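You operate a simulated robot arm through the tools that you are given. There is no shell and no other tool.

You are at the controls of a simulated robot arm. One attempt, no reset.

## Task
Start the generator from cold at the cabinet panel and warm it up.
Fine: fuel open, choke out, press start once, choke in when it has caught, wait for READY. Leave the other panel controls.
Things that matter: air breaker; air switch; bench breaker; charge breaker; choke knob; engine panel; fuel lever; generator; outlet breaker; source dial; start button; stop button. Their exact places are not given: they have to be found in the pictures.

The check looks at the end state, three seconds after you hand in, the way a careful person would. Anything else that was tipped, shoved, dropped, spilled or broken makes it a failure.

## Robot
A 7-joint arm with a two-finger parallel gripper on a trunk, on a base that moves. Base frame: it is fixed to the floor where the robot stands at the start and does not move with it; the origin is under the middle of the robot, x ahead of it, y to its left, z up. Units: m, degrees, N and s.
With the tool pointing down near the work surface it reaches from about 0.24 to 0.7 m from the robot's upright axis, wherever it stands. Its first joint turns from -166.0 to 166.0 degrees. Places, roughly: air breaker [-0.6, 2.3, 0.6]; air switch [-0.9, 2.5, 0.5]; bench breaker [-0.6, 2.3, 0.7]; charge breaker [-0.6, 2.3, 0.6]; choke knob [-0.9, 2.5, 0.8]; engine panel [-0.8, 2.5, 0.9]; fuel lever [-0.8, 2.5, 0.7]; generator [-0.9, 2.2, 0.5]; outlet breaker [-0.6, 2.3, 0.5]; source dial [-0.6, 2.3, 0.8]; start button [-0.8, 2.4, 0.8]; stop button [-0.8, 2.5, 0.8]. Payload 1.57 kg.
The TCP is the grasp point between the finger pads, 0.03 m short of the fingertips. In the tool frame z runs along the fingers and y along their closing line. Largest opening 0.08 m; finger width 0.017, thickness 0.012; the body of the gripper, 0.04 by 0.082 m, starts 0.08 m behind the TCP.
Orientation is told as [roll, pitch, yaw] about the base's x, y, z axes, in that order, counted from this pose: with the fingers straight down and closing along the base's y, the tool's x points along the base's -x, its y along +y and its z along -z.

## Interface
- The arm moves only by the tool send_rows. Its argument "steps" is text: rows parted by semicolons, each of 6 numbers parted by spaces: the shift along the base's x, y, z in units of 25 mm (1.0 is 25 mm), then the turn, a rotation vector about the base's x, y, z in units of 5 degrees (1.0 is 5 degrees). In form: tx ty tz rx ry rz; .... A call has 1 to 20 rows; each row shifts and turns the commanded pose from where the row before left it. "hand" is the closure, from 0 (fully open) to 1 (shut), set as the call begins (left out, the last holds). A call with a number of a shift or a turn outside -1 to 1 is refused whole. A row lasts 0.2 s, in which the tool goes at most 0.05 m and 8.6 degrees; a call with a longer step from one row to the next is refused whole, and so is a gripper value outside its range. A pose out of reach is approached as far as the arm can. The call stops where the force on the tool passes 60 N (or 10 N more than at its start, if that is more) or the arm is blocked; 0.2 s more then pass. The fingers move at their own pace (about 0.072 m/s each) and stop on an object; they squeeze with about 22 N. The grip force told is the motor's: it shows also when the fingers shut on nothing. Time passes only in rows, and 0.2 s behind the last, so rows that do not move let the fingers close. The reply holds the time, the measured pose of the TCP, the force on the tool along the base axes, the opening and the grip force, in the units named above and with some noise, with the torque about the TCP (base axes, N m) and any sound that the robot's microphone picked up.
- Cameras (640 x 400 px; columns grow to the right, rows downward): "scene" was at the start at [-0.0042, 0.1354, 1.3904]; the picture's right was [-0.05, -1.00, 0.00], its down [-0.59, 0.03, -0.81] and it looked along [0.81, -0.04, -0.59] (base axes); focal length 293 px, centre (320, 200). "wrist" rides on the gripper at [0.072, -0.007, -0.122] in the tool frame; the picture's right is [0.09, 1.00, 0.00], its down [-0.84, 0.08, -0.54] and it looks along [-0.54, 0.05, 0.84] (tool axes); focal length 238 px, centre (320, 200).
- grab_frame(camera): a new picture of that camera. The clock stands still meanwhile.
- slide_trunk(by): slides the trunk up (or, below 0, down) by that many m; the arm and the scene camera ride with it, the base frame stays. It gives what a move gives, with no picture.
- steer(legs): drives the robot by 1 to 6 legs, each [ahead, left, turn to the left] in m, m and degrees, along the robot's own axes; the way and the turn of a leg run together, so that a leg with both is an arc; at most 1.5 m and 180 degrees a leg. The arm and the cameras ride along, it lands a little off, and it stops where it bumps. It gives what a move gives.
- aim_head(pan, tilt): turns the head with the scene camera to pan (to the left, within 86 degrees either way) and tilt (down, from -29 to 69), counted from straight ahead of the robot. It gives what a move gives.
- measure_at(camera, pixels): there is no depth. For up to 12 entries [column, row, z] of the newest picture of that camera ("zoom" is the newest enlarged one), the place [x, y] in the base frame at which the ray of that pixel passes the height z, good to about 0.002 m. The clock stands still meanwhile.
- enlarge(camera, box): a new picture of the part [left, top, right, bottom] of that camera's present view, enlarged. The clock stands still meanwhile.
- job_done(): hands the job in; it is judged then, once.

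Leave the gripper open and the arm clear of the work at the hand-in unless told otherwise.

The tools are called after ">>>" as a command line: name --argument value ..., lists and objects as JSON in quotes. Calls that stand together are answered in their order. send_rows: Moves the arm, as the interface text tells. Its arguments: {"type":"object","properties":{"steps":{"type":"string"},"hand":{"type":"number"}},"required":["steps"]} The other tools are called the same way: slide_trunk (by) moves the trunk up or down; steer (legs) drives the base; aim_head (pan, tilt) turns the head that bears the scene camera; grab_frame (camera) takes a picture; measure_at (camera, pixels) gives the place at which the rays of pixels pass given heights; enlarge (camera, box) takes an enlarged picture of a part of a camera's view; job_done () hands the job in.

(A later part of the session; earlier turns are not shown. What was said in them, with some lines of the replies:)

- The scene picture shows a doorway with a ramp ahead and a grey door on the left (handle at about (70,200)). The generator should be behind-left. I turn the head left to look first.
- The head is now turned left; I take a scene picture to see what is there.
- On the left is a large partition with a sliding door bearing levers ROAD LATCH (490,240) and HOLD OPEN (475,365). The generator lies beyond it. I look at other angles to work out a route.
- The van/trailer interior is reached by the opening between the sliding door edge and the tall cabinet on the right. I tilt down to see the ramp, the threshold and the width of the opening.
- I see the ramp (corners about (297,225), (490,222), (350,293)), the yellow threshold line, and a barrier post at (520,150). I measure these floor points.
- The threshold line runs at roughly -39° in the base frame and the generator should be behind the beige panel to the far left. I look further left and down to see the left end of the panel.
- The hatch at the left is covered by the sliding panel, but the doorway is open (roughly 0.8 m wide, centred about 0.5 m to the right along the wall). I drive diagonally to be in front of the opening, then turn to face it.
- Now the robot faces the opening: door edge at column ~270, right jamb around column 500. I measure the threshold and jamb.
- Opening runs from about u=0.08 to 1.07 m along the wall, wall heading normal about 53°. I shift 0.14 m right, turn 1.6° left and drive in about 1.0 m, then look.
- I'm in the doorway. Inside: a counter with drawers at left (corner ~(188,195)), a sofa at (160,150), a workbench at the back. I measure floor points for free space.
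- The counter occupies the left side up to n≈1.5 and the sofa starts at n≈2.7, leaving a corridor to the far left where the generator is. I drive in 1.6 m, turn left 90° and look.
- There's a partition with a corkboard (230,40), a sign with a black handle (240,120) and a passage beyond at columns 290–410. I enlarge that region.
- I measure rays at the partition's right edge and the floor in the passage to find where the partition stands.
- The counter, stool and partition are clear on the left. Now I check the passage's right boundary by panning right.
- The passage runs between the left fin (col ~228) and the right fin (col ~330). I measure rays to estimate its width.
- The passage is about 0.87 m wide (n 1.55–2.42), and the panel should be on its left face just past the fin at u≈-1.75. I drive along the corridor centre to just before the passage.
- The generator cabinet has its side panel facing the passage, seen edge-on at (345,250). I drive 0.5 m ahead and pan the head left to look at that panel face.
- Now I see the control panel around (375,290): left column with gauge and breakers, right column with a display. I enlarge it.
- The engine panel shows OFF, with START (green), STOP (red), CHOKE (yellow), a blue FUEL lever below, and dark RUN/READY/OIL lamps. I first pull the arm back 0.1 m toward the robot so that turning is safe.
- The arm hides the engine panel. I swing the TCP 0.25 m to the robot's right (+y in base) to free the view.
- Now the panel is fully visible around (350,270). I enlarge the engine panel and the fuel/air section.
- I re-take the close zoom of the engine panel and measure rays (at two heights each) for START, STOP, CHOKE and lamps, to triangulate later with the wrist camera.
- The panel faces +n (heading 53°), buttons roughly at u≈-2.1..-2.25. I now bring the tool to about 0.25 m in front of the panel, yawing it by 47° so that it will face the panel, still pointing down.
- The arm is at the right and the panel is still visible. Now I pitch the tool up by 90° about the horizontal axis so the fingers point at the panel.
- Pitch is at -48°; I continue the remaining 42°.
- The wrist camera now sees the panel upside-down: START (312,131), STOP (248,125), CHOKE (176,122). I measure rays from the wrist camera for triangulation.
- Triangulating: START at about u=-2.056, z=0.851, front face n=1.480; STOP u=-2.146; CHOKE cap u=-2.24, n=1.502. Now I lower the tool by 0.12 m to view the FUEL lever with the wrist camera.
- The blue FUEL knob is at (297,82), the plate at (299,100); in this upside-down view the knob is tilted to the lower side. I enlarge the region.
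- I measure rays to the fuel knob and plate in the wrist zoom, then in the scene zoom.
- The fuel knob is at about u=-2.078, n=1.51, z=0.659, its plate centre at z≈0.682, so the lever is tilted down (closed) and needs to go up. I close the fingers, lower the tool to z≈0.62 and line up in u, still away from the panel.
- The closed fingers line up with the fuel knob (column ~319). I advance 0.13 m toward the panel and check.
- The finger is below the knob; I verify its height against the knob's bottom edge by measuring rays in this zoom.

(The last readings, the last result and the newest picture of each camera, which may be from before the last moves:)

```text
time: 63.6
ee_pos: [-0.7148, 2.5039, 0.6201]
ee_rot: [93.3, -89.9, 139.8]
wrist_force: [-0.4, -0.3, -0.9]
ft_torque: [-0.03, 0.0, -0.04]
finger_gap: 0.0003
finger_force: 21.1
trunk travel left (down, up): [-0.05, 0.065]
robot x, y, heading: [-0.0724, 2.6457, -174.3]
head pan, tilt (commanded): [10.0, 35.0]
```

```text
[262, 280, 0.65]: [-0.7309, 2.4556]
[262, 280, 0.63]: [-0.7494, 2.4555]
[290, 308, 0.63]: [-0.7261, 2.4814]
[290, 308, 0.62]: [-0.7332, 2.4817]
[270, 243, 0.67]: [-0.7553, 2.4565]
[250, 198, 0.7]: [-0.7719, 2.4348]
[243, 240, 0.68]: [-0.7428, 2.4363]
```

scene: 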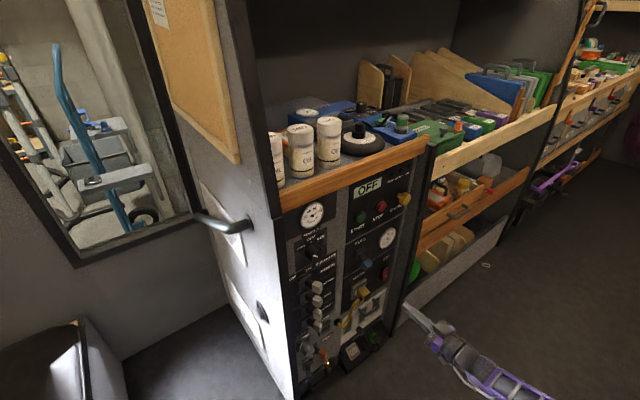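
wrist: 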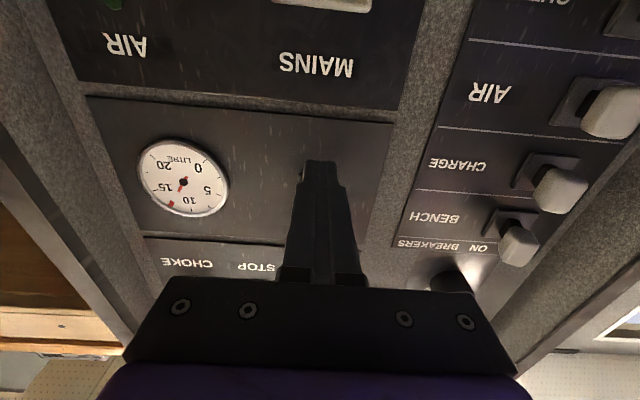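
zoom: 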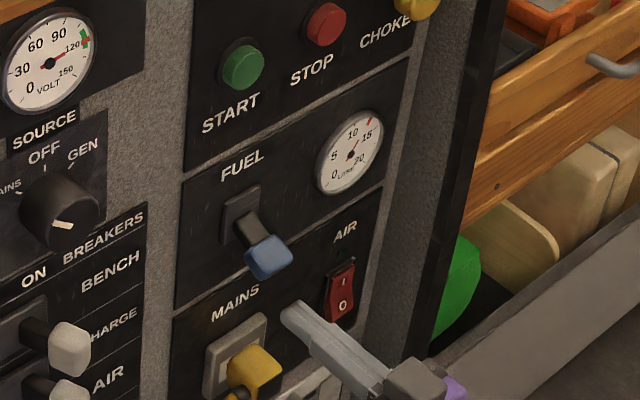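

Knob's lower front edge is about z=0.65, n=1.52; finger top is at z≈0.628, so it will slide underneath. I advance 0.055 m more.

>>> send_rows --steps "-0.44 -0.585 0 0 0 0; -0.44 -0.585 0 0 0 0; -0.44 -0.585 0 0 0 0; 0 0 0 0 0 0"

>>> enlarge --camera "scene" --box '[300, 200, 460, 300]'

```text
time: 64.6
ee_pos: [-0.748, 2.4618, 0.6193]
ee_rot: [85.1, -90.0, 147.9]
wrist_force: [-1.0, 0.7, 0.2]
ft_torque: [-0.01, -0.03, 0.03]
finger_gap: 0.0
finger_force: 21.3
trunk travel left (down, up): [-0.05, 0.065]
robot x, y, heading: [-0.0728, 2.6417, -174.2]
head pan, tilt (commanded): [10.0, 35.0]
```

```text
4.00 times, centred on (380, 250) of scene
```

zoom: 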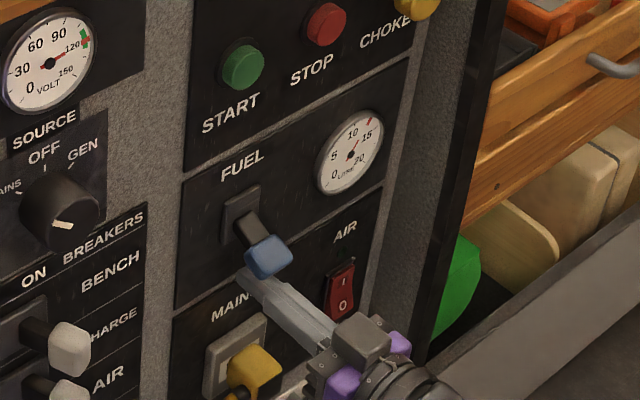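

The finger is right under the blue knob. I lift in small steps (8 mm rows) to push the lever up.

>>> send_rows --steps "0 0 0.32 0 0 0; 0 0 0.32 0 0 0; 0 0 0.32 0 0 0; 0 0 0.32 0 0 0; 0 0 0.32 0 0 0; 0 0 0 0 0 0"

>>> enlarge --camera "scene" --box '[300, 200, 460, 300]'

```text
time: 65.8
ee_pos: [-0.7444, 2.4662, 0.6515]
ee_rot: [11.1, -89.1, -138.3]
wrist_force: [2.6, 4.1, -2.8]
ft_torque: [-0.06, 0.04, 0.04]
finger_gap: 0.0
finger_force: 21.5
trunk travel left (down, up): [-0.05, 0.065]
robot x, y, heading: [-0.0734, 2.6444, -174.5]
head pan, tilt (commanded): [10.0, 35.0]
stopped in row 5: the force on the tool passed its limit at 66 N (the readings are from after the stop); the commanded pose is now the measured one
```

```text
4.00 times, centred on (380, 250) of scene
```

zoom: 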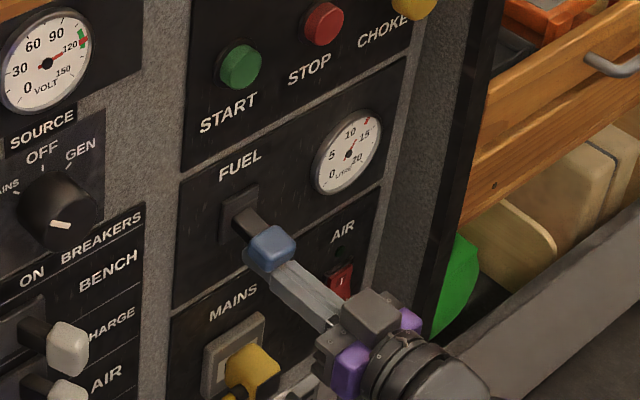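

The force limit tripped at z≈0.6515 although the lever moved up a bit (knob now at (270,248)). I check with the wrist camera and scene zoom how lever and finger sit.

>>> grab_frame --camera "wrist"

>>> enlarge --camera "scene" --box '[345, 235, 395, 268]'

```text
taken
```

wrist: 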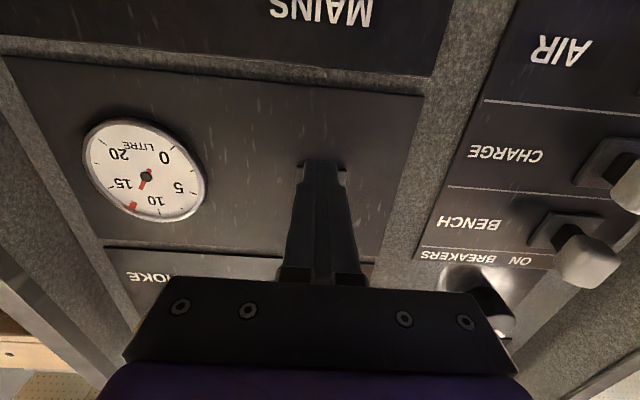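

```text
12.12 times, centred on (370, 252) of scene
```

zoom: 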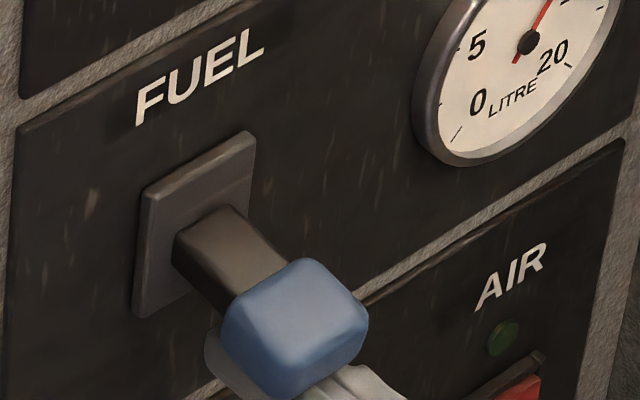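

The finger sits under the knob. The jam may be due to speed or a stiff lever; I continue lifting more gently with 2.5 mm rows, easing slightly away from the panel.

>>> send_rows --steps "0 0 0.1 0 0 0; 0 0 0.1 0 0 0; 0 0 0.1 0 0 0; 0 0 0.1 0 0 0; 0 0 0 0 0 0"

>>> enlarge --camera "scene" --box '[345, 235, 395, 268]'

```text
time: 67.0
ee_pos: [-0.744, 2.469, 0.6594]
ee_rot: [10.6, -89.1, -137.7]
wrist_force: [39.4, 35.4, -10.7]
ft_torque: [-0.39, 0.44, -0.05]
finger_gap: 0.0002
finger_force: 21.6
trunk travel left (down, up): [-0.05, 0.065]
robot x, y, heading: [-0.0756, 2.6447, -174.7]
head pan, tilt (commanded): [10.0, 35.0]
```

```text
12.12 times, centred on (370, 252) of scene
```

zoom: 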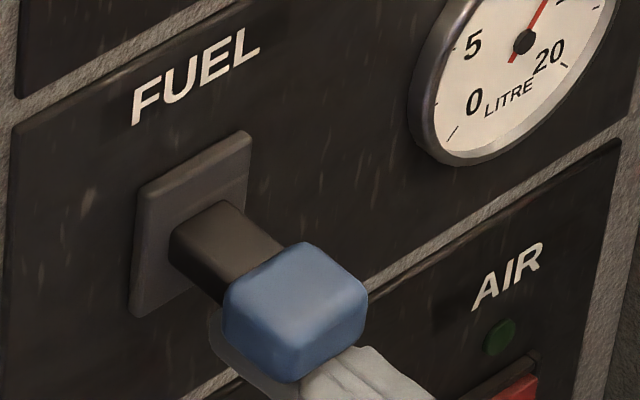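

The force is mainly outward along +n (~52 N), so the tip seems to press on the plate/panel rather than the lever resisting. I measure where the tip and plate are in this zoom.

>>> measure_at --camera "zoom" --pixels '[[212, 340, 0.665], [212, 340, 0.655], [135, 315, 0.66], [135, 315, 0.65], [250, 133, 0.705], [290, 380, 0.66], [225, 300, 0.68], [365, 295, 0.69]]'

```text
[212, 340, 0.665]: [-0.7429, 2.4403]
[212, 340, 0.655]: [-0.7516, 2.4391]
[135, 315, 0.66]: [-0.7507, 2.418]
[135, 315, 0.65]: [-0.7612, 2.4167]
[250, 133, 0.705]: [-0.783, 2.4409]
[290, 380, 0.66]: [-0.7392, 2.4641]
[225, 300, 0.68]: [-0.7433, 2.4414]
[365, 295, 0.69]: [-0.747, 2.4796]
```

The lever is already near horizontal; the knob drags the finger outward as it swings. I ease the tool outward ~5 mm and then keep lifting in small steps.

>>> send_rows --steps "0.12 0.16 0 0 0 0; 0 0 0.1 0 0 0; 0 0 0.1 0 0 0; 0 0 0.1 0 0 0; 0 0 0 0 0 0"

>>> enlarge --camera "scene" --box '[345, 235, 395, 268]'

```text
time: 68.2
ee_pos: [-0.7411, 2.4707, 0.6693]
ee_rot: [11.8, -89.3, -139.0]
wrist_force: [-0.2, -0.1, 0.5]
ft_torque: [0.0, 0.01, 0.02]
finger_gap: 0.0001
finger_force: 20.6
trunk travel left (down, up): [-0.05, 0.065]
robot x, y, heading: [-0.0742, 2.6439, -174.4]
head pan, tilt (commanded): [10.0, 35.0]
```

```text
12.12 times, centred on (370, 252) of scene
```

zoom: 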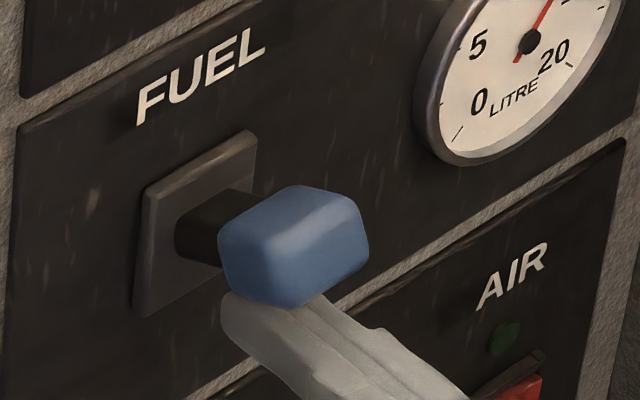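

The lever has snapped upward and the force is back to zero. I check the knob's new height.

>>> measure_at --camera "zoom" --pixels '[[293, 245, 0.7], [293, 245, 0.71], [293, 245, 0.69], [275, 305, 0.69], [275, 305, 0.68]]'

>>> send_rows --steps "0 0 0.1 0 0 0; 0 0 0.1 0 0 0; 0 0 0.1 0 0 0; 0 0 0 0 0 0"

>>> enlarge --camera "scene" --box '[345, 235, 395, 268]'

```text
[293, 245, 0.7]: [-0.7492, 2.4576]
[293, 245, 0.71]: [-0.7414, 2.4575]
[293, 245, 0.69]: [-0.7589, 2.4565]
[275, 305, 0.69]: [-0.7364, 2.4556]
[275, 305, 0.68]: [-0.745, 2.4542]
```

```text
time: 69.2
ee_pos: [-0.7416, 2.4698, 0.6757]
ee_rot: [12.5, -89.2, -139.4]
wrist_force: [1.1, -0.2, -3.5]
ft_torque: [0.08, -0.05, 0.06]
finger_gap: 0.0
finger_force: 21.4
trunk travel left (down, up): [-0.05, 0.065]
robot x, y, heading: [-0.0727, 2.6463, -174.4]
head pan, tilt (commanded): [10.0, 35.0]
```

```text
12.12 times, centred on (370, 252) of scene
```

zoom: 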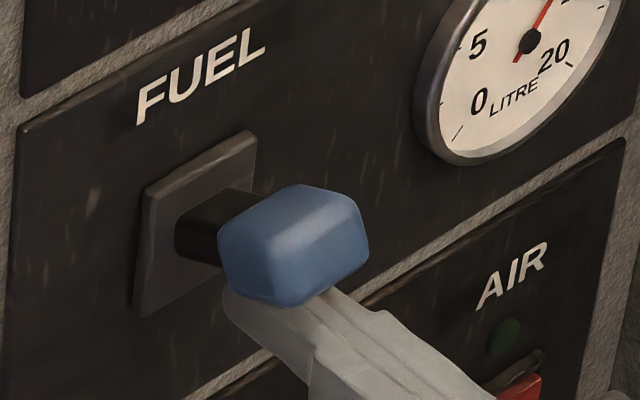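

The knob is at z≈0.70, symmetric to its former place. I press up 2 mm more just to confirm it is at its stop, then withdraw.

>>> send_rows --steps "0 0 0.1 0 0 0; 0 0 0 0 0 0"

>>> enlarge --camera "scene" --box '[345, 235, 395, 268]'

```text
time: 69.8
ee_pos: [-0.7412, 2.47, 0.6768]
ee_rot: [11.3, -89.0, -138.4]
wrist_force: [4.1, 1.2, -14.7]
ft_torque: [0.38, -0.21, -0.04]
finger_gap: 0.0
finger_force: 21.2
trunk travel left (down, up): [-0.05, 0.065]
robot x, y, heading: [-0.0698, 2.6435, -174.3]
head pan, tilt (commanded): [10.0, 35.0]
```

```text
12.12 times, centred on (370, 252) of scene
```

zoom: 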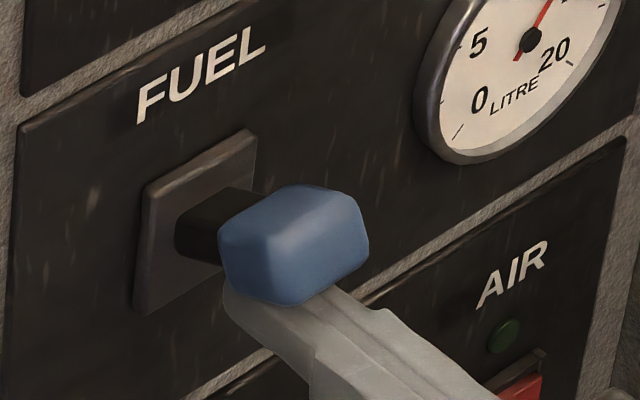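

The lever is at a firm upper stop (fuel open). I lower the finger 1 cm, then back off 0.15 m from the panel.

>>> send_rows --steps "0 0 -0.4 0 0 0; 0.3 0.4 -0.2 0 0 0; 0.6 0.8 0 0 0 0; 0.6 0.8 0 0 0 0; 0.6 0.8 0 0 0 0; 0.6 0.8 0 0 0 0; 0.6 0.8 0 0 0 0; 0.3 0.4 0 0 0 0; 0 0 0 0 0 0" --hand 0.5

>>> enlarge --camera "scene" --box '[300, 170, 460, 270]'

```text
time: 71.8
ee_pos: [-0.6509, 2.5907, 0.665]
ee_rot: [12.6, -89.3, -139.6]
wrist_force: [-0.4, -0.3, -0.1]
ft_torque: [0.0, -0.01, 0.01]
finger_gap: 0.0401
finger_force: 0.1
trunk travel left (down, up): [-0.05, 0.065]
robot x, y, heading: [-0.0765, 2.647, -174.4]
head pan, tilt (commanded): [10.0, 35.0]
```

```text
4.00 times, centred on (380, 220) of scene
```

zoom: 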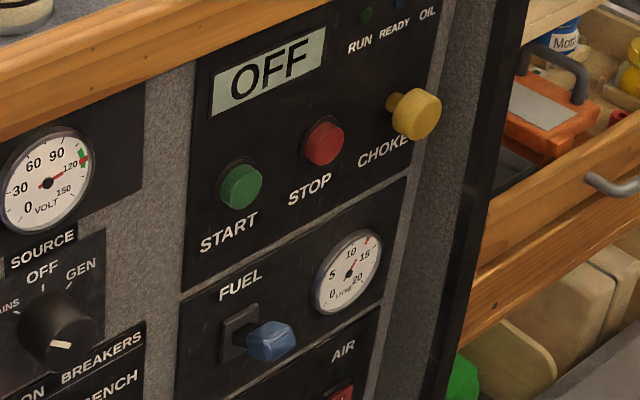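

The fuel lever is up. Now I move in front of the CHOKE knob (u≈-2.24, z≈0.849), 0.13 m away, with the gripper open.

>>> send_rows --steps "-0.694 0.416 0.92 0 0 0; -0.694 0.416 0.92 0 0 0; -0.694 0.416 0.92 0 0 0; -0.694 0.416 0.92 0 0 0; -0.694 0.416 0.92 0 0 0; -0.694 0.416 0.92 0 0 0; -0.694 0.416 0.92 0 0 0; -0.694 0.416 0.92 0 0 0; 0 0 0 0 0 0" --hand 0

>>> grab_frame --camera "wrist"

>>> grab_frame --camera "scene"

```text
time: 73.8
ee_pos: [-0.7902, 2.6735, 0.8479]
ee_rot: [12.1, -89.2, -139.2]
wrist_force: [-0.5, 0.2, -0.7]
ft_torque: [-0.01, 0.0, -0.01]
finger_gap: 0.0802
finger_force: 0.1
trunk travel left (down, up): [-0.05, 0.065]
robot x, y, heading: [-0.0737, 2.6451, -174.6]
head pan, tilt (commanded): [10.0, 35.0]
```

```text
taken
```

wrist: 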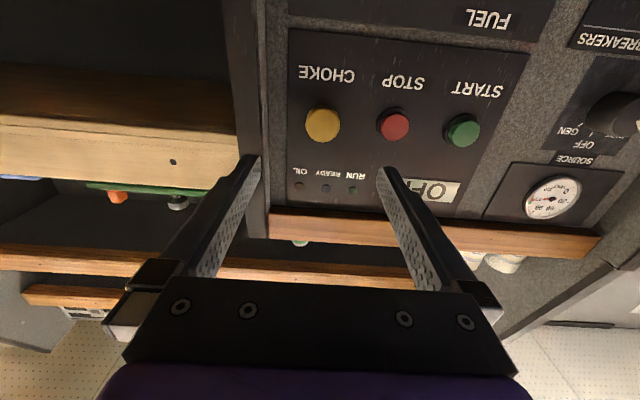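

```text
taken
```

scene: 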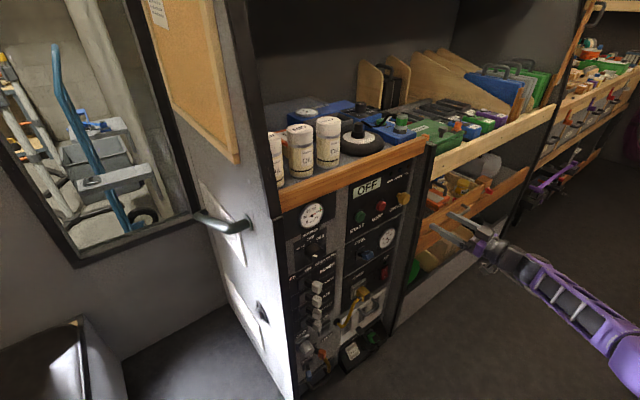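

Wrist view: CHOKE at (323,124) sits nearly on the tool axis; I shift ~3 mm toward +u, set the opening to 0.06 m, and advance 0.09 m first.

>>> send_rows --steps "0.11 -0.084 0.04 0 0 0; -0.444 -0.589 0 0 0 0; -0.444 -0.589 0 0 0 0; -0.444 -0.589 0 0 0 0; -0.444 -0.589 0 0 0 0; -0.444 -0.589 0 0 0 0; 0 0 0 0 0 0" --hand 0.25

>>> grab_frame --camera "wrist"

>>> enlarge --camera "scene" --box '[340, 150, 460, 225]'

```text
time: 75.4
ee_pos: [-0.8422, 2.5972, 0.8484]
ee_rot: [12.7, -89.2, -139.7]
wrist_force: [-0.2, 0.0, 0.2]
ft_torque: [-0.01, 0.02, 0.0]
finger_gap: 0.0601
finger_force: 0.1
trunk travel left (down, up): [-0.05, 0.065]
robot x, y, heading: [-0.0713, 2.6483, -174.2]
head pan, tilt (commanded): [10.0, 35.0]
```

```text
taken
```

wrist: 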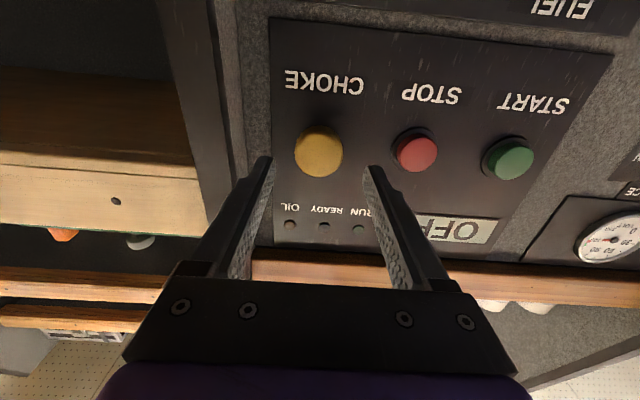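

```text
5.33 times, centred on (400, 188) of scene
```

zoom: 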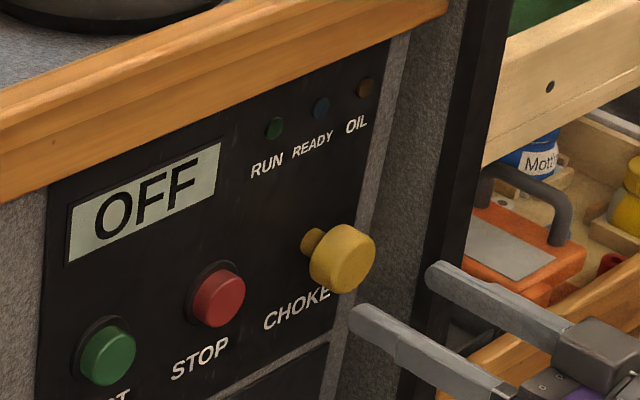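

The choke cap (319,151) is centred between the fingertips. I advance 0.055 m so that the fingertips straddle the cap, and check.

>>> send_rows --steps "-0.444 -0.589 0 0 0 0; -0.444 -0.589 0 0 0 0; -0.4 -0.53 0 0 0 0; 0 0 0 0 0 0"

>>> grab_frame --camera "wrist"

>>> enlarge --camera "scene" --box '[360, 160, 440, 210]'

```text
time: 76.4
ee_pos: [-0.8757, 2.5546, 0.8482]
ee_rot: [13.7, -89.3, -140.8]
wrist_force: [-0.8, 1.1, 0.2]
ft_torque: [0.02, 0.01, 0.04]
finger_gap: 0.0599
finger_force: 0.1
trunk travel left (down, up): [-0.05, 0.065]
robot x, y, heading: [-0.0734, 2.6425, -174.4]
head pan, tilt (commanded): [10.0, 35.0]
```

```text
taken
```

wrist: 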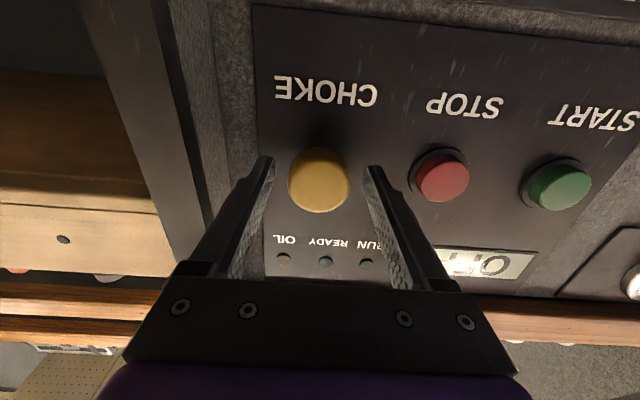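

```text
8.00 times, centred on (400, 185) of scene
```

zoom: 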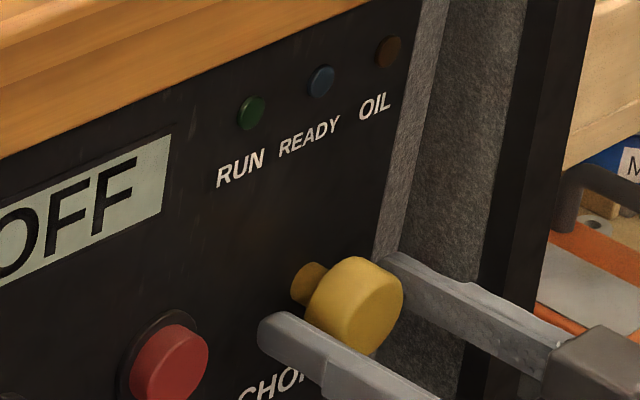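

The fingertips straddle the cap on both sides, cap centre at row ~180 matches the tool axis. I close the gripper on it.

>>> send_rows --steps "0 0 0 0 0 0; 0 0 0 0 0 0; 0 0 0 0 0 0" --hand 1

```text
time: 77.2
ee_pos: [-0.8751, 2.5564, 0.8487]
ee_rot: [12.1, -89.3, -139.3]
wrist_force: [-4.1, 2.6, 0.0]
ft_torque: [0.05, 0.0, -0.01]
finger_gap: 0.0393
finger_force: 44.6
trunk travel left (down, up): [-0.05, 0.065]
robot x, y, heading: [-0.0745, 2.6462, -174.2]
head pan, tilt (commanded): [10.0, 35.0]
```

The cap is gripped (gap 0.039 m). I pull outward along +n in small 5 mm rows.

>>> send_rows --steps "0.12 0.16 0 0 0 0; 0.12 0.16 0 0 0 0; 0.12 0.16 0 0 0 0; 0.12 0.16 0 0 0 0; 0 0 0 0 0 0"

>>> enlarge --camera "scene" --box '[360, 160, 440, 210]'

```text
time: 78.4
ee_pos: [-0.8629, 2.5706, 0.8499]
ee_rot: [11.7, -89.1, -138.9]
wrist_force: [-2.0, 5.3, -0.9]
ft_torque: [-0.1, -0.02, -0.02]
finger_gap: 0.0391
finger_force: 44.3
trunk travel left (down, up): [-0.05, 0.065]
robot x, y, heading: [-0.0694, 2.6527, -174.1]
head pan, tilt (commanded): [10.0, 35.0]
```

```text
8.00 times, centred on (400, 185) of scene
```

zoom: 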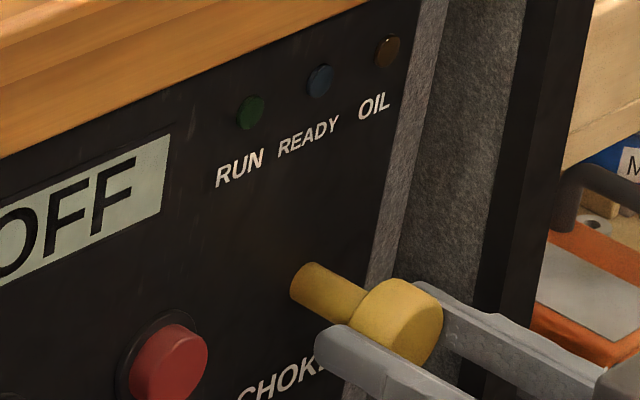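

The choke is sliding out (~19 mm so far) with little force. I continue until it reaches its stop.

>>> send_rows --steps "0.12 0.16 0 0 0 0; 0.12 0.16 0 0 0 0; 0 0 0 0 0 0"

>>> enlarge --camera "scene" --box '[360, 160, 440, 210]'

```text
time: 79.2
ee_pos: [-0.8586, 2.5766, 0.8487]
ee_rot: [15.3, -89.2, -142.6]
wrist_force: [-46.8, -19.7, 4.6]
ft_torque: [-0.04, 0.02, -0.18]
finger_gap: 0.0396
finger_force: 44.8
trunk travel left (down, up): [-0.05, 0.065]
robot x, y, heading: [-0.072, 2.6456, -174.0]
head pan, tilt (commanded): [10.0, 35.0]
```

```text
8.00 times, centred on (400, 185) of scene
```

zoom: 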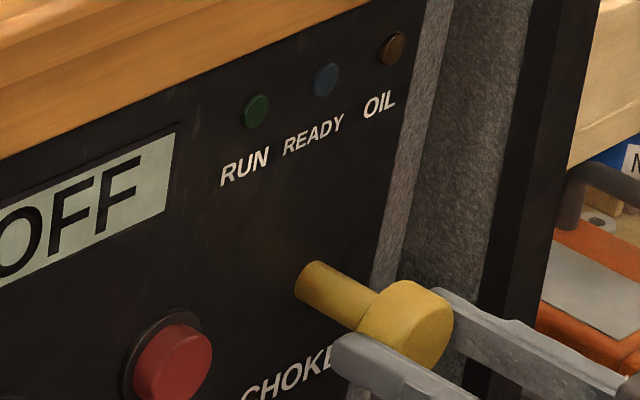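

The force rose to ~51 N after 26 mm — the choke is fully out at its stop. I open the fingers to 0.06 m and back off 6 cm.

>>> send_rows --steps "0 0 0 0 0 0; 0 0 0 0 0 0; 0.3 0.4 0 0 0 0; 0.42 0.56 0 0 0 0; 0.42 0.56 0 0 0 0; 0.42 0.56 0 0 0 0; 0.3 0.4 0 0 0 0; 0 0 0 0 0 0" --hand 0.25

>>> enlarge --camera "scene" --box '[340, 150, 460, 225]'

>>> grab_frame --camera "wrist"

```text
time: 81.0
ee_pos: [-0.8085, 2.6419, 0.8496]
ee_rot: [10.8, -89.3, -137.9]
wrist_force: [0.4, -0.2, 0.0]
ft_torque: [0.02, 0.02, 0.01]
finger_gap: 0.06
finger_force: 0.0
trunk travel left (down, up): [-0.05, 0.065]
robot x, y, heading: [-0.0785, 2.644, -174.4]
head pan, tilt (commanded): [10.0, 35.0]
```

```text
5.33 times, centred on (400, 188) of scene
```

zoom: 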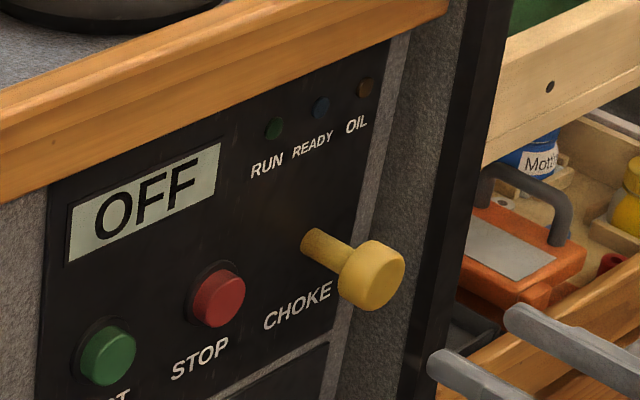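

```text
taken
```

wrist: 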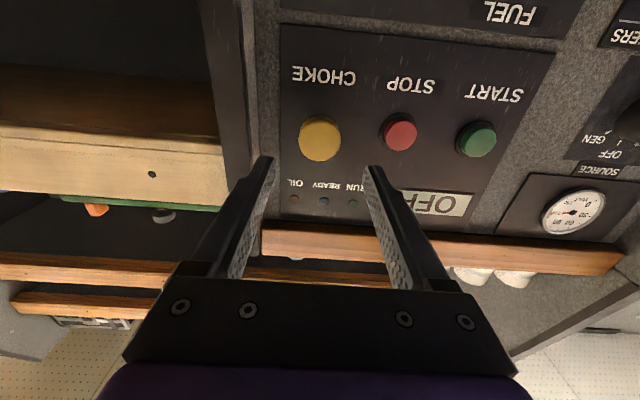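

The choke stays out. Next I move in front of START (wrist (477,138), ≈0.172 m toward +u), closing the fingers.

>>> send_rows --steps "0.792 -0.597 0.01 0 0 0; 0.792 -0.597 0.01 0 0 0; 0.792 -0.597 0.01 0 0 0; 0.792 -0.597 0.01 0 0 0; 0.792 -0.597 0.01 0 0 0; 0.792 -0.597 0.01 0 0 0; 0.792 -0.597 0.01 0 0 0; 0 0 0 0 0 0" --hand 1

>>> grab_frame --camera "wrist"

>>> enlarge --camera "scene" --box '[330, 160, 450, 235]'

```text
time: 82.8
ee_pos: [-0.6721, 2.5361, 0.8505]
ee_rot: [10.9, -89.2, -138.1]
wrist_force: [-0.1, -0.3, 0.2]
ft_torque: [-0.01, 0.03, -0.01]
finger_gap: 0.0001
finger_force: 21.4
trunk travel left (down, up): [-0.05, 0.065]
robot x, y, heading: [-0.0721, 2.6488, -174.4]
head pan, tilt (commanded): [10.0, 35.0]
```

```text
taken
```

wrist: 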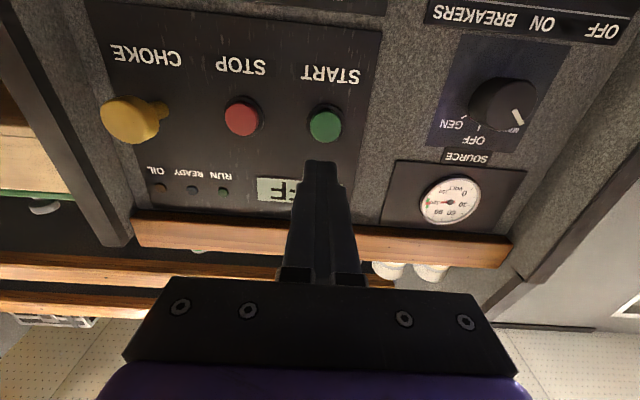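

```text
5.33 times, centred on (390, 198) of scene
```

zoom: 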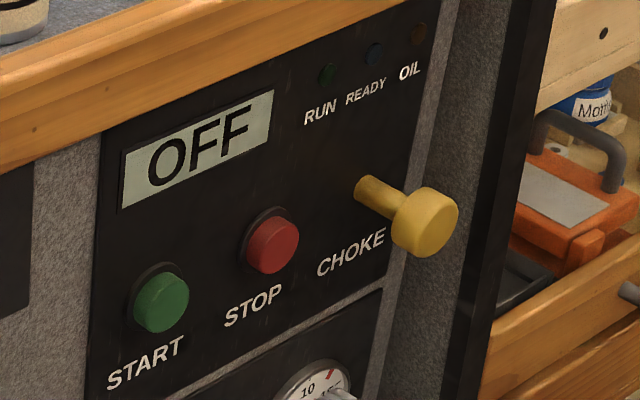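

START is at (325,125), ~5 mm to +u of the tool axis. I shift 5 mm and approach to about 1.5 cm before the button.

>>> send_rows --steps "0.16 -0.12 -0.04 0 0 0; -0.457 -0.607 0 0 0 0; -0.457 -0.607 0 0 0 0; -0.457 -0.607 0 0 0 0; -0.457 -0.607 0 0 0 0; -0.457 -0.607 0 0 0 0; 0 0 0 0 0 0"

>>> grab_frame --camera "wrist"

>>> enlarge --camera "scene" --box '[330, 180, 410, 230]'

```text
time: 84.4
ee_pos: [-0.7257, 2.4578, 0.8495]
ee_rot: [12.8, -89.3, -139.8]
wrist_force: [-0.3, 0.3, -0.1]
ft_torque: [0.01, 0.0, 0.0]
finger_gap: 0.0
finger_force: 21.7
trunk travel left (down, up): [-0.05, 0.065]
robot x, y, heading: [-0.0721, 2.6445, -174.4]
head pan, tilt (commanded): [10.0, 35.0]
```

```text
taken
```

wrist: 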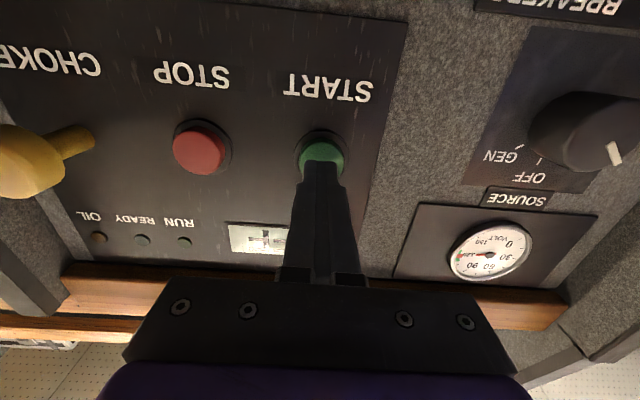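

```text
8.00 times, centred on (370, 205) of scene
```

zoom: 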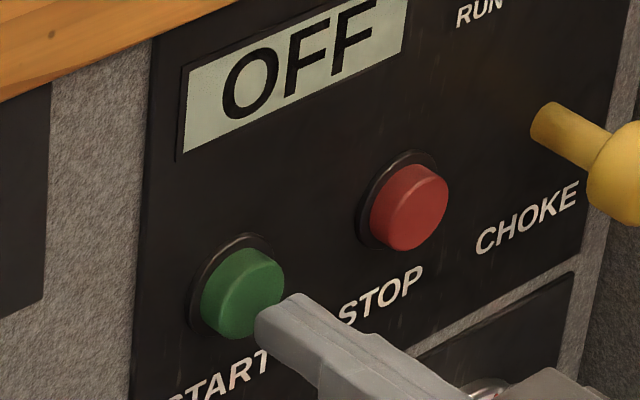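

The fingertip is directly in front of START, ~1.6 cm away. I press in with small rows.

>>> send_rows --steps "-0.096 -0.128 0 0 0 0; -0.096 -0.128 0 0 0 0; -0.096 -0.128 0 0 0 0; -0.048 -0.064 0 0 0 0; -0.048 -0.064 0 0 0 0; -0.048 -0.064 0 0 0 0"

>>> enlarge --camera "scene" --box '[330, 160, 450, 235]'

```text
time: 85.8
ee_pos: [-0.7347, 2.4455, 0.8491]
ee_rot: [13.4, -89.3, -140.6]
wrist_force: [35.3, 29.0, -4.4]
ft_torque: [0.05, 0.02, 0.33]
finger_gap: 0.0002
finger_force: 21.4
trunk travel left (down, up): [-0.05, 0.065]
robot x, y, heading: [-0.0719, 2.6454, -174.2]
head pan, tilt (commanded): [10.0, 35.0]
heard: click
```

```text
5.33 times, centred on (390, 198) of scene
```

zoom: 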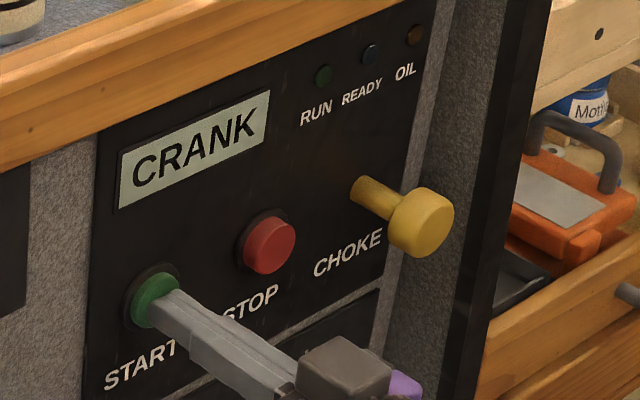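

A click was heard and the display shows CRANK. I release the button by backing off 9 cm and watch the display.

>>> send_rows --steps "0.3 0.4 0 0 0 0; 0.5 0.66 0 0 0 0; 0.5 0.66 0 0 0 0; 0.5 0.66 0 0 0 0; 0.5 0.66 0 0 0 0"

>>> enlarge --camera "scene" --box '[330, 160, 450, 235]'

```text
time: 87.0
ee_pos: [-0.6767, 2.5207, 0.8483]
ee_rot: [13.5, -89.3, -140.6]
wrist_force: [0.2, 0.5, 0.0]
ft_torque: [-0.04, -0.01, 0.0]
finger_gap: 0.0001
finger_force: 21.0
trunk travel left (down, up): [-0.05, 0.065]
robot x, y, heading: [-0.0742, 2.645, -174.3]
head pan, tilt (commanded): [10.0, 35.0]
```

```text
5.33 times, centred on (390, 198) of scene
```

zoom: 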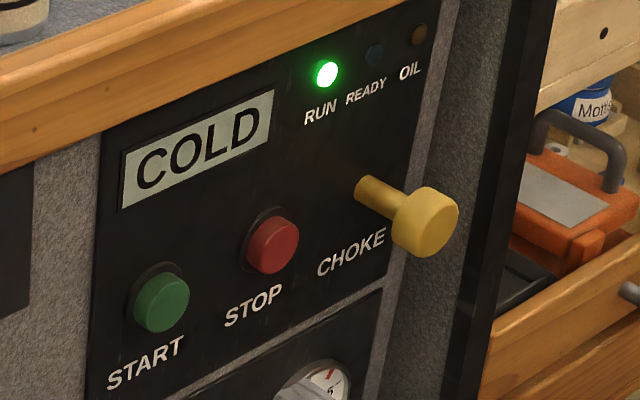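

RUN lamp is lit and display reads COLD — the engine has caught. I move over to the CHOKE knob (0.179 m toward -u), with closed fingers ahead of the cap.

>>> send_rows --steps "-0.817 0.616 0 0 0 0; -0.817 0.616 0 0 0 0; -0.817 0.616 0.02 0 0 0; -0.817 0.616 0.02 0 0 0; -0.817 0.616 0 0 0 0; -0.817 0.616 0 0 0 0; -0.817 0.616 0 0 0 0"

>>> grab_frame --camera "wrist"

>>> enlarge --camera "scene" --box '[330, 160, 450, 235]'

```text
time: 88.6
ee_pos: [-0.8213, 2.6282, 0.8513]
ee_rot: [11.4, -89.2, -138.4]
wrist_force: [0.0, 0.1, -0.2]
ft_torque: [0.03, 0.01, -0.03]
finger_gap: 0.0
finger_force: 20.4
trunk travel left (down, up): [-0.05, 0.065]
robot x, y, heading: [-0.0744, 2.6404, -174.4]
head pan, tilt (commanded): [10.0, 35.0]
```

```text
taken
```

wrist: 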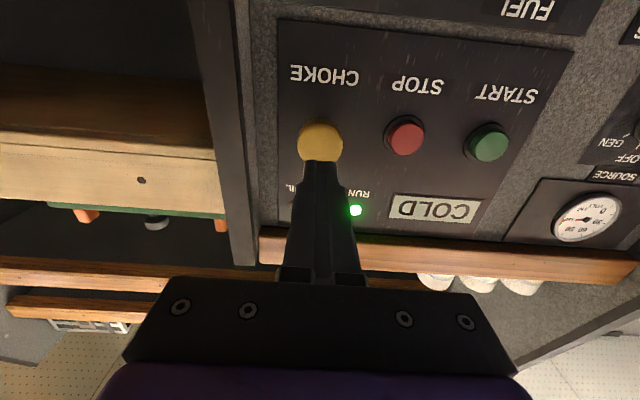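

```text
5.33 times, centred on (390, 198) of scene
```

zoom: 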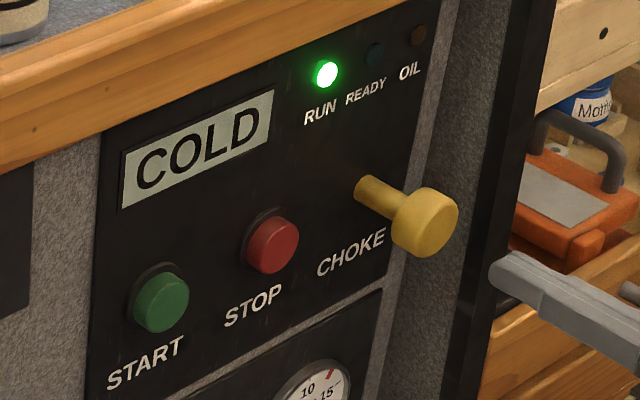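

The cap (320,142) is straight ahead of the fingertip. I push it in: approach 4.5 cm, then 5 mm rows until it bottoms.

>>> send_rows --steps "-0.36 -0.48 -0.1 0 0 0; -0.36 -0.48 0 0 0 0; -0.36 -0.48 0 0 0 0; -0.12 -0.16 0 0 0 0; -0.12 -0.16 0 0 0 0; -0.12 -0.16 0 0 0 0; -0.12 -0.16 0 0 0 0; -0.12 -0.16 0 0 0 0; -0.12 -0.16 0 0 0 0"

>>> enlarge --camera "scene" --box '[330, 160, 450, 235]'

```text
time: 90.5
ee_pos: [-0.8609, 2.5757, 0.8478]
ee_rot: [16.4, -89.4, -143.5]
wrist_force: [19.9, 10.6, 4.5]
ft_torque: [-0.16, 0.27, 0.3]
finger_gap: 0.0001
finger_force: 21.6
trunk travel left (down, up): [-0.05, 0.065]
robot x, y, heading: [-0.0694, 2.6469, -174.3]
head pan, tilt (commanded): [10.0, 35.0]
stopped in row 9: the force on the tool passed its limit at 68 N (the readings are from after the stop); the commanded pose is now the measured one
```

```text
5.33 times, centred on (390, 198) of scene
```

zoom: 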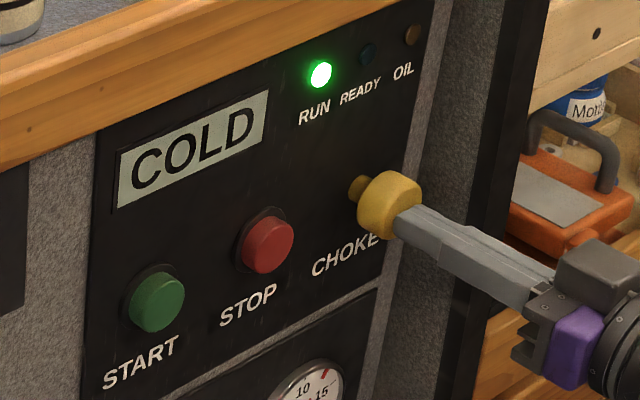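

The choke stopped at its seat (force limit reached at the bottom), matching its original appearance. I back off and check that it stays in and what the display says.

>>> send_rows --steps "0.24 0.32 0 0 0 0; 0.48 0.64 0 0 0 0; 0.48 0.64 0 0 0 0; 0.48 0.64 0 0 0 0; 0 0 0 0 0 0"

>>> enlarge --camera "scene" --box '[340, 150, 460, 225]'

```text
time: 91.8
ee_pos: [-0.8207, 2.6294, 0.8454]
ee_rot: [16.0, -89.2, -143.1]
wrist_force: [-0.7, -0.9, -0.4]
ft_torque: [-0.01, -0.03, -0.02]
finger_gap: 0.0001
finger_force: 21.3
trunk travel left (down, up): [-0.05, 0.065]
robot x, y, heading: [-0.0716, 2.6418, -174.5]
head pan, tilt (commanded): [10.0, 35.0]
```

```text
5.33 times, centred on (400, 188) of scene
```

zoom: 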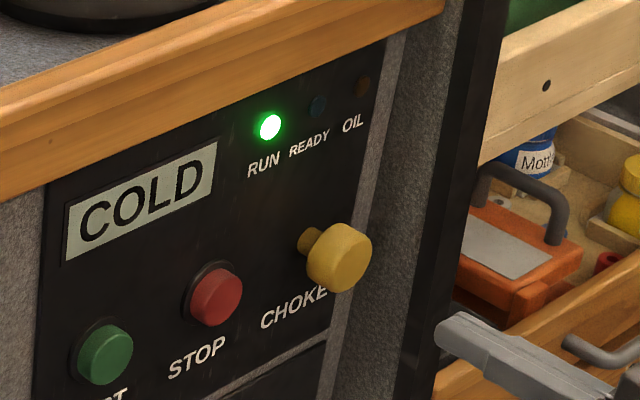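

The choke is fully in (same as initial appearance), RUN lit, display COLD. I open the gripper, back off a bit further and let time pass while warming up.

>>> send_rows --steps "0.48 0.64 0 0 0 0; 0.48 0.64 0 0 0 0; 0.48 0.64 0 0 0 0; 0.48 0.64 0 0 0 0; 0 0 0 0 0 0; 0 0 0 0 0 0; 0 0 0 0 0 0; 0 0 0 0 0 0; 0 0 0 0 0 0; 0 0 0 0 0 0; 0 0 0 0 0 0; 0 0 0 0 0 0; 0 0 0 0 0 0; 0 0 0 0 0 0; 0 0 0 0 0 0; 0 0 0 0 0 0; 0 0 0 0 0 0; 0 0 0 0 0 0; 0 0 0 0 0 0; 0 0 0 0 0 0" --hand 0

>>> enlarge --camera "scene" --box '[300, 160, 460, 260]'

```text
time: 96.0
ee_pos: [-0.7717, 2.6946, 0.8457]
ee_rot: [15.2, -89.2, -142.3]
wrist_force: [-0.6, 0.3, 0.2]
ft_torque: [0.05, -0.04, 0.02]
finger_gap: 0.0802
finger_force: 0.0
trunk travel left (down, up): [-0.05, 0.065]
robot x, y, heading: [-0.0696, 2.6496, -174.4]
head pan, tilt (commanded): [10.0, 35.0]
```

```text
4.00 times, centred on (380, 210) of scene
```

zoom: 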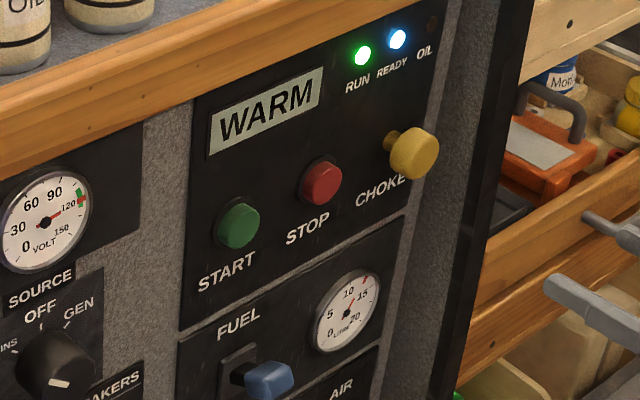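

Display reads WARM and both RUN and READY are lit. I check that the fuel lever, air switch, dial and breakers are as they should be before handing in.

>>> enlarge --camera "scene" --box '[270, 220, 430, 320]'

>>> grab_frame --camera "scene"

```text
4.00 times, centred on (350, 270) of scene
```

zoom: 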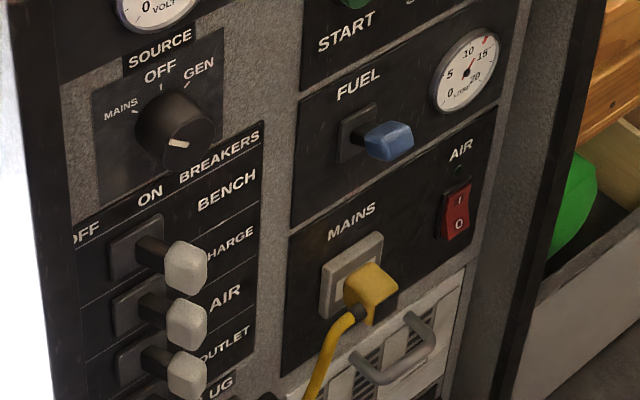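

```text
taken
```

scene: 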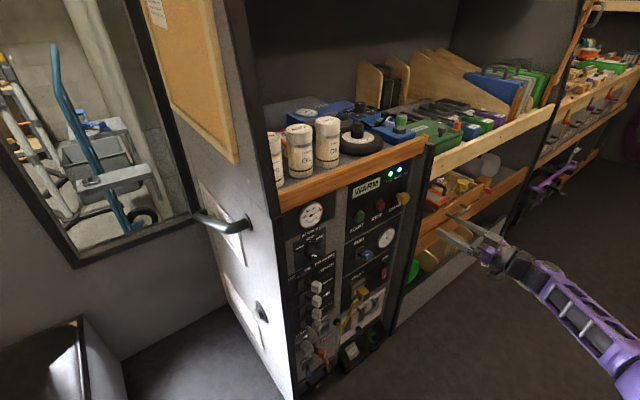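

Everything is in order: fuel lever up (open), choke in, display WARM, RUN and READY lit. The dial, breakers, plug and air switch are unchanged, and the gripper is open and about 0.2 m clear of the panel. I hand the job in.

>>> job_done

```text
The job is handed in.
```

The generator is running and warmed up: the panel display reads WARM, and both the RUN and READY lamps are lit.

- **Fuel:** I pushed the lever up from its lower position to a firm upper stop. The lever has no open/closed label, so I took up as open, and the engine did start.
- **Choke and start:** I pulled the choke fully out and pressed START once. The display went from CRANK to COLD, and the RUN lamp came on.
- **Warm-up:** Once it had caught, I pushed the choke back in to its original position. READY came on within about six seconds.

The force limit tripped twice: at about 66 N early in pushing the lever, and at about 68 N as the choke reached its seat. I saw no damage from either.

Before handing in, I checked the source dial, air switch, mains plug and the breakers in view, and they looked unchanged. I did not touch any other panel controls. The gripper is open and about 0.2 m clear of the panel.
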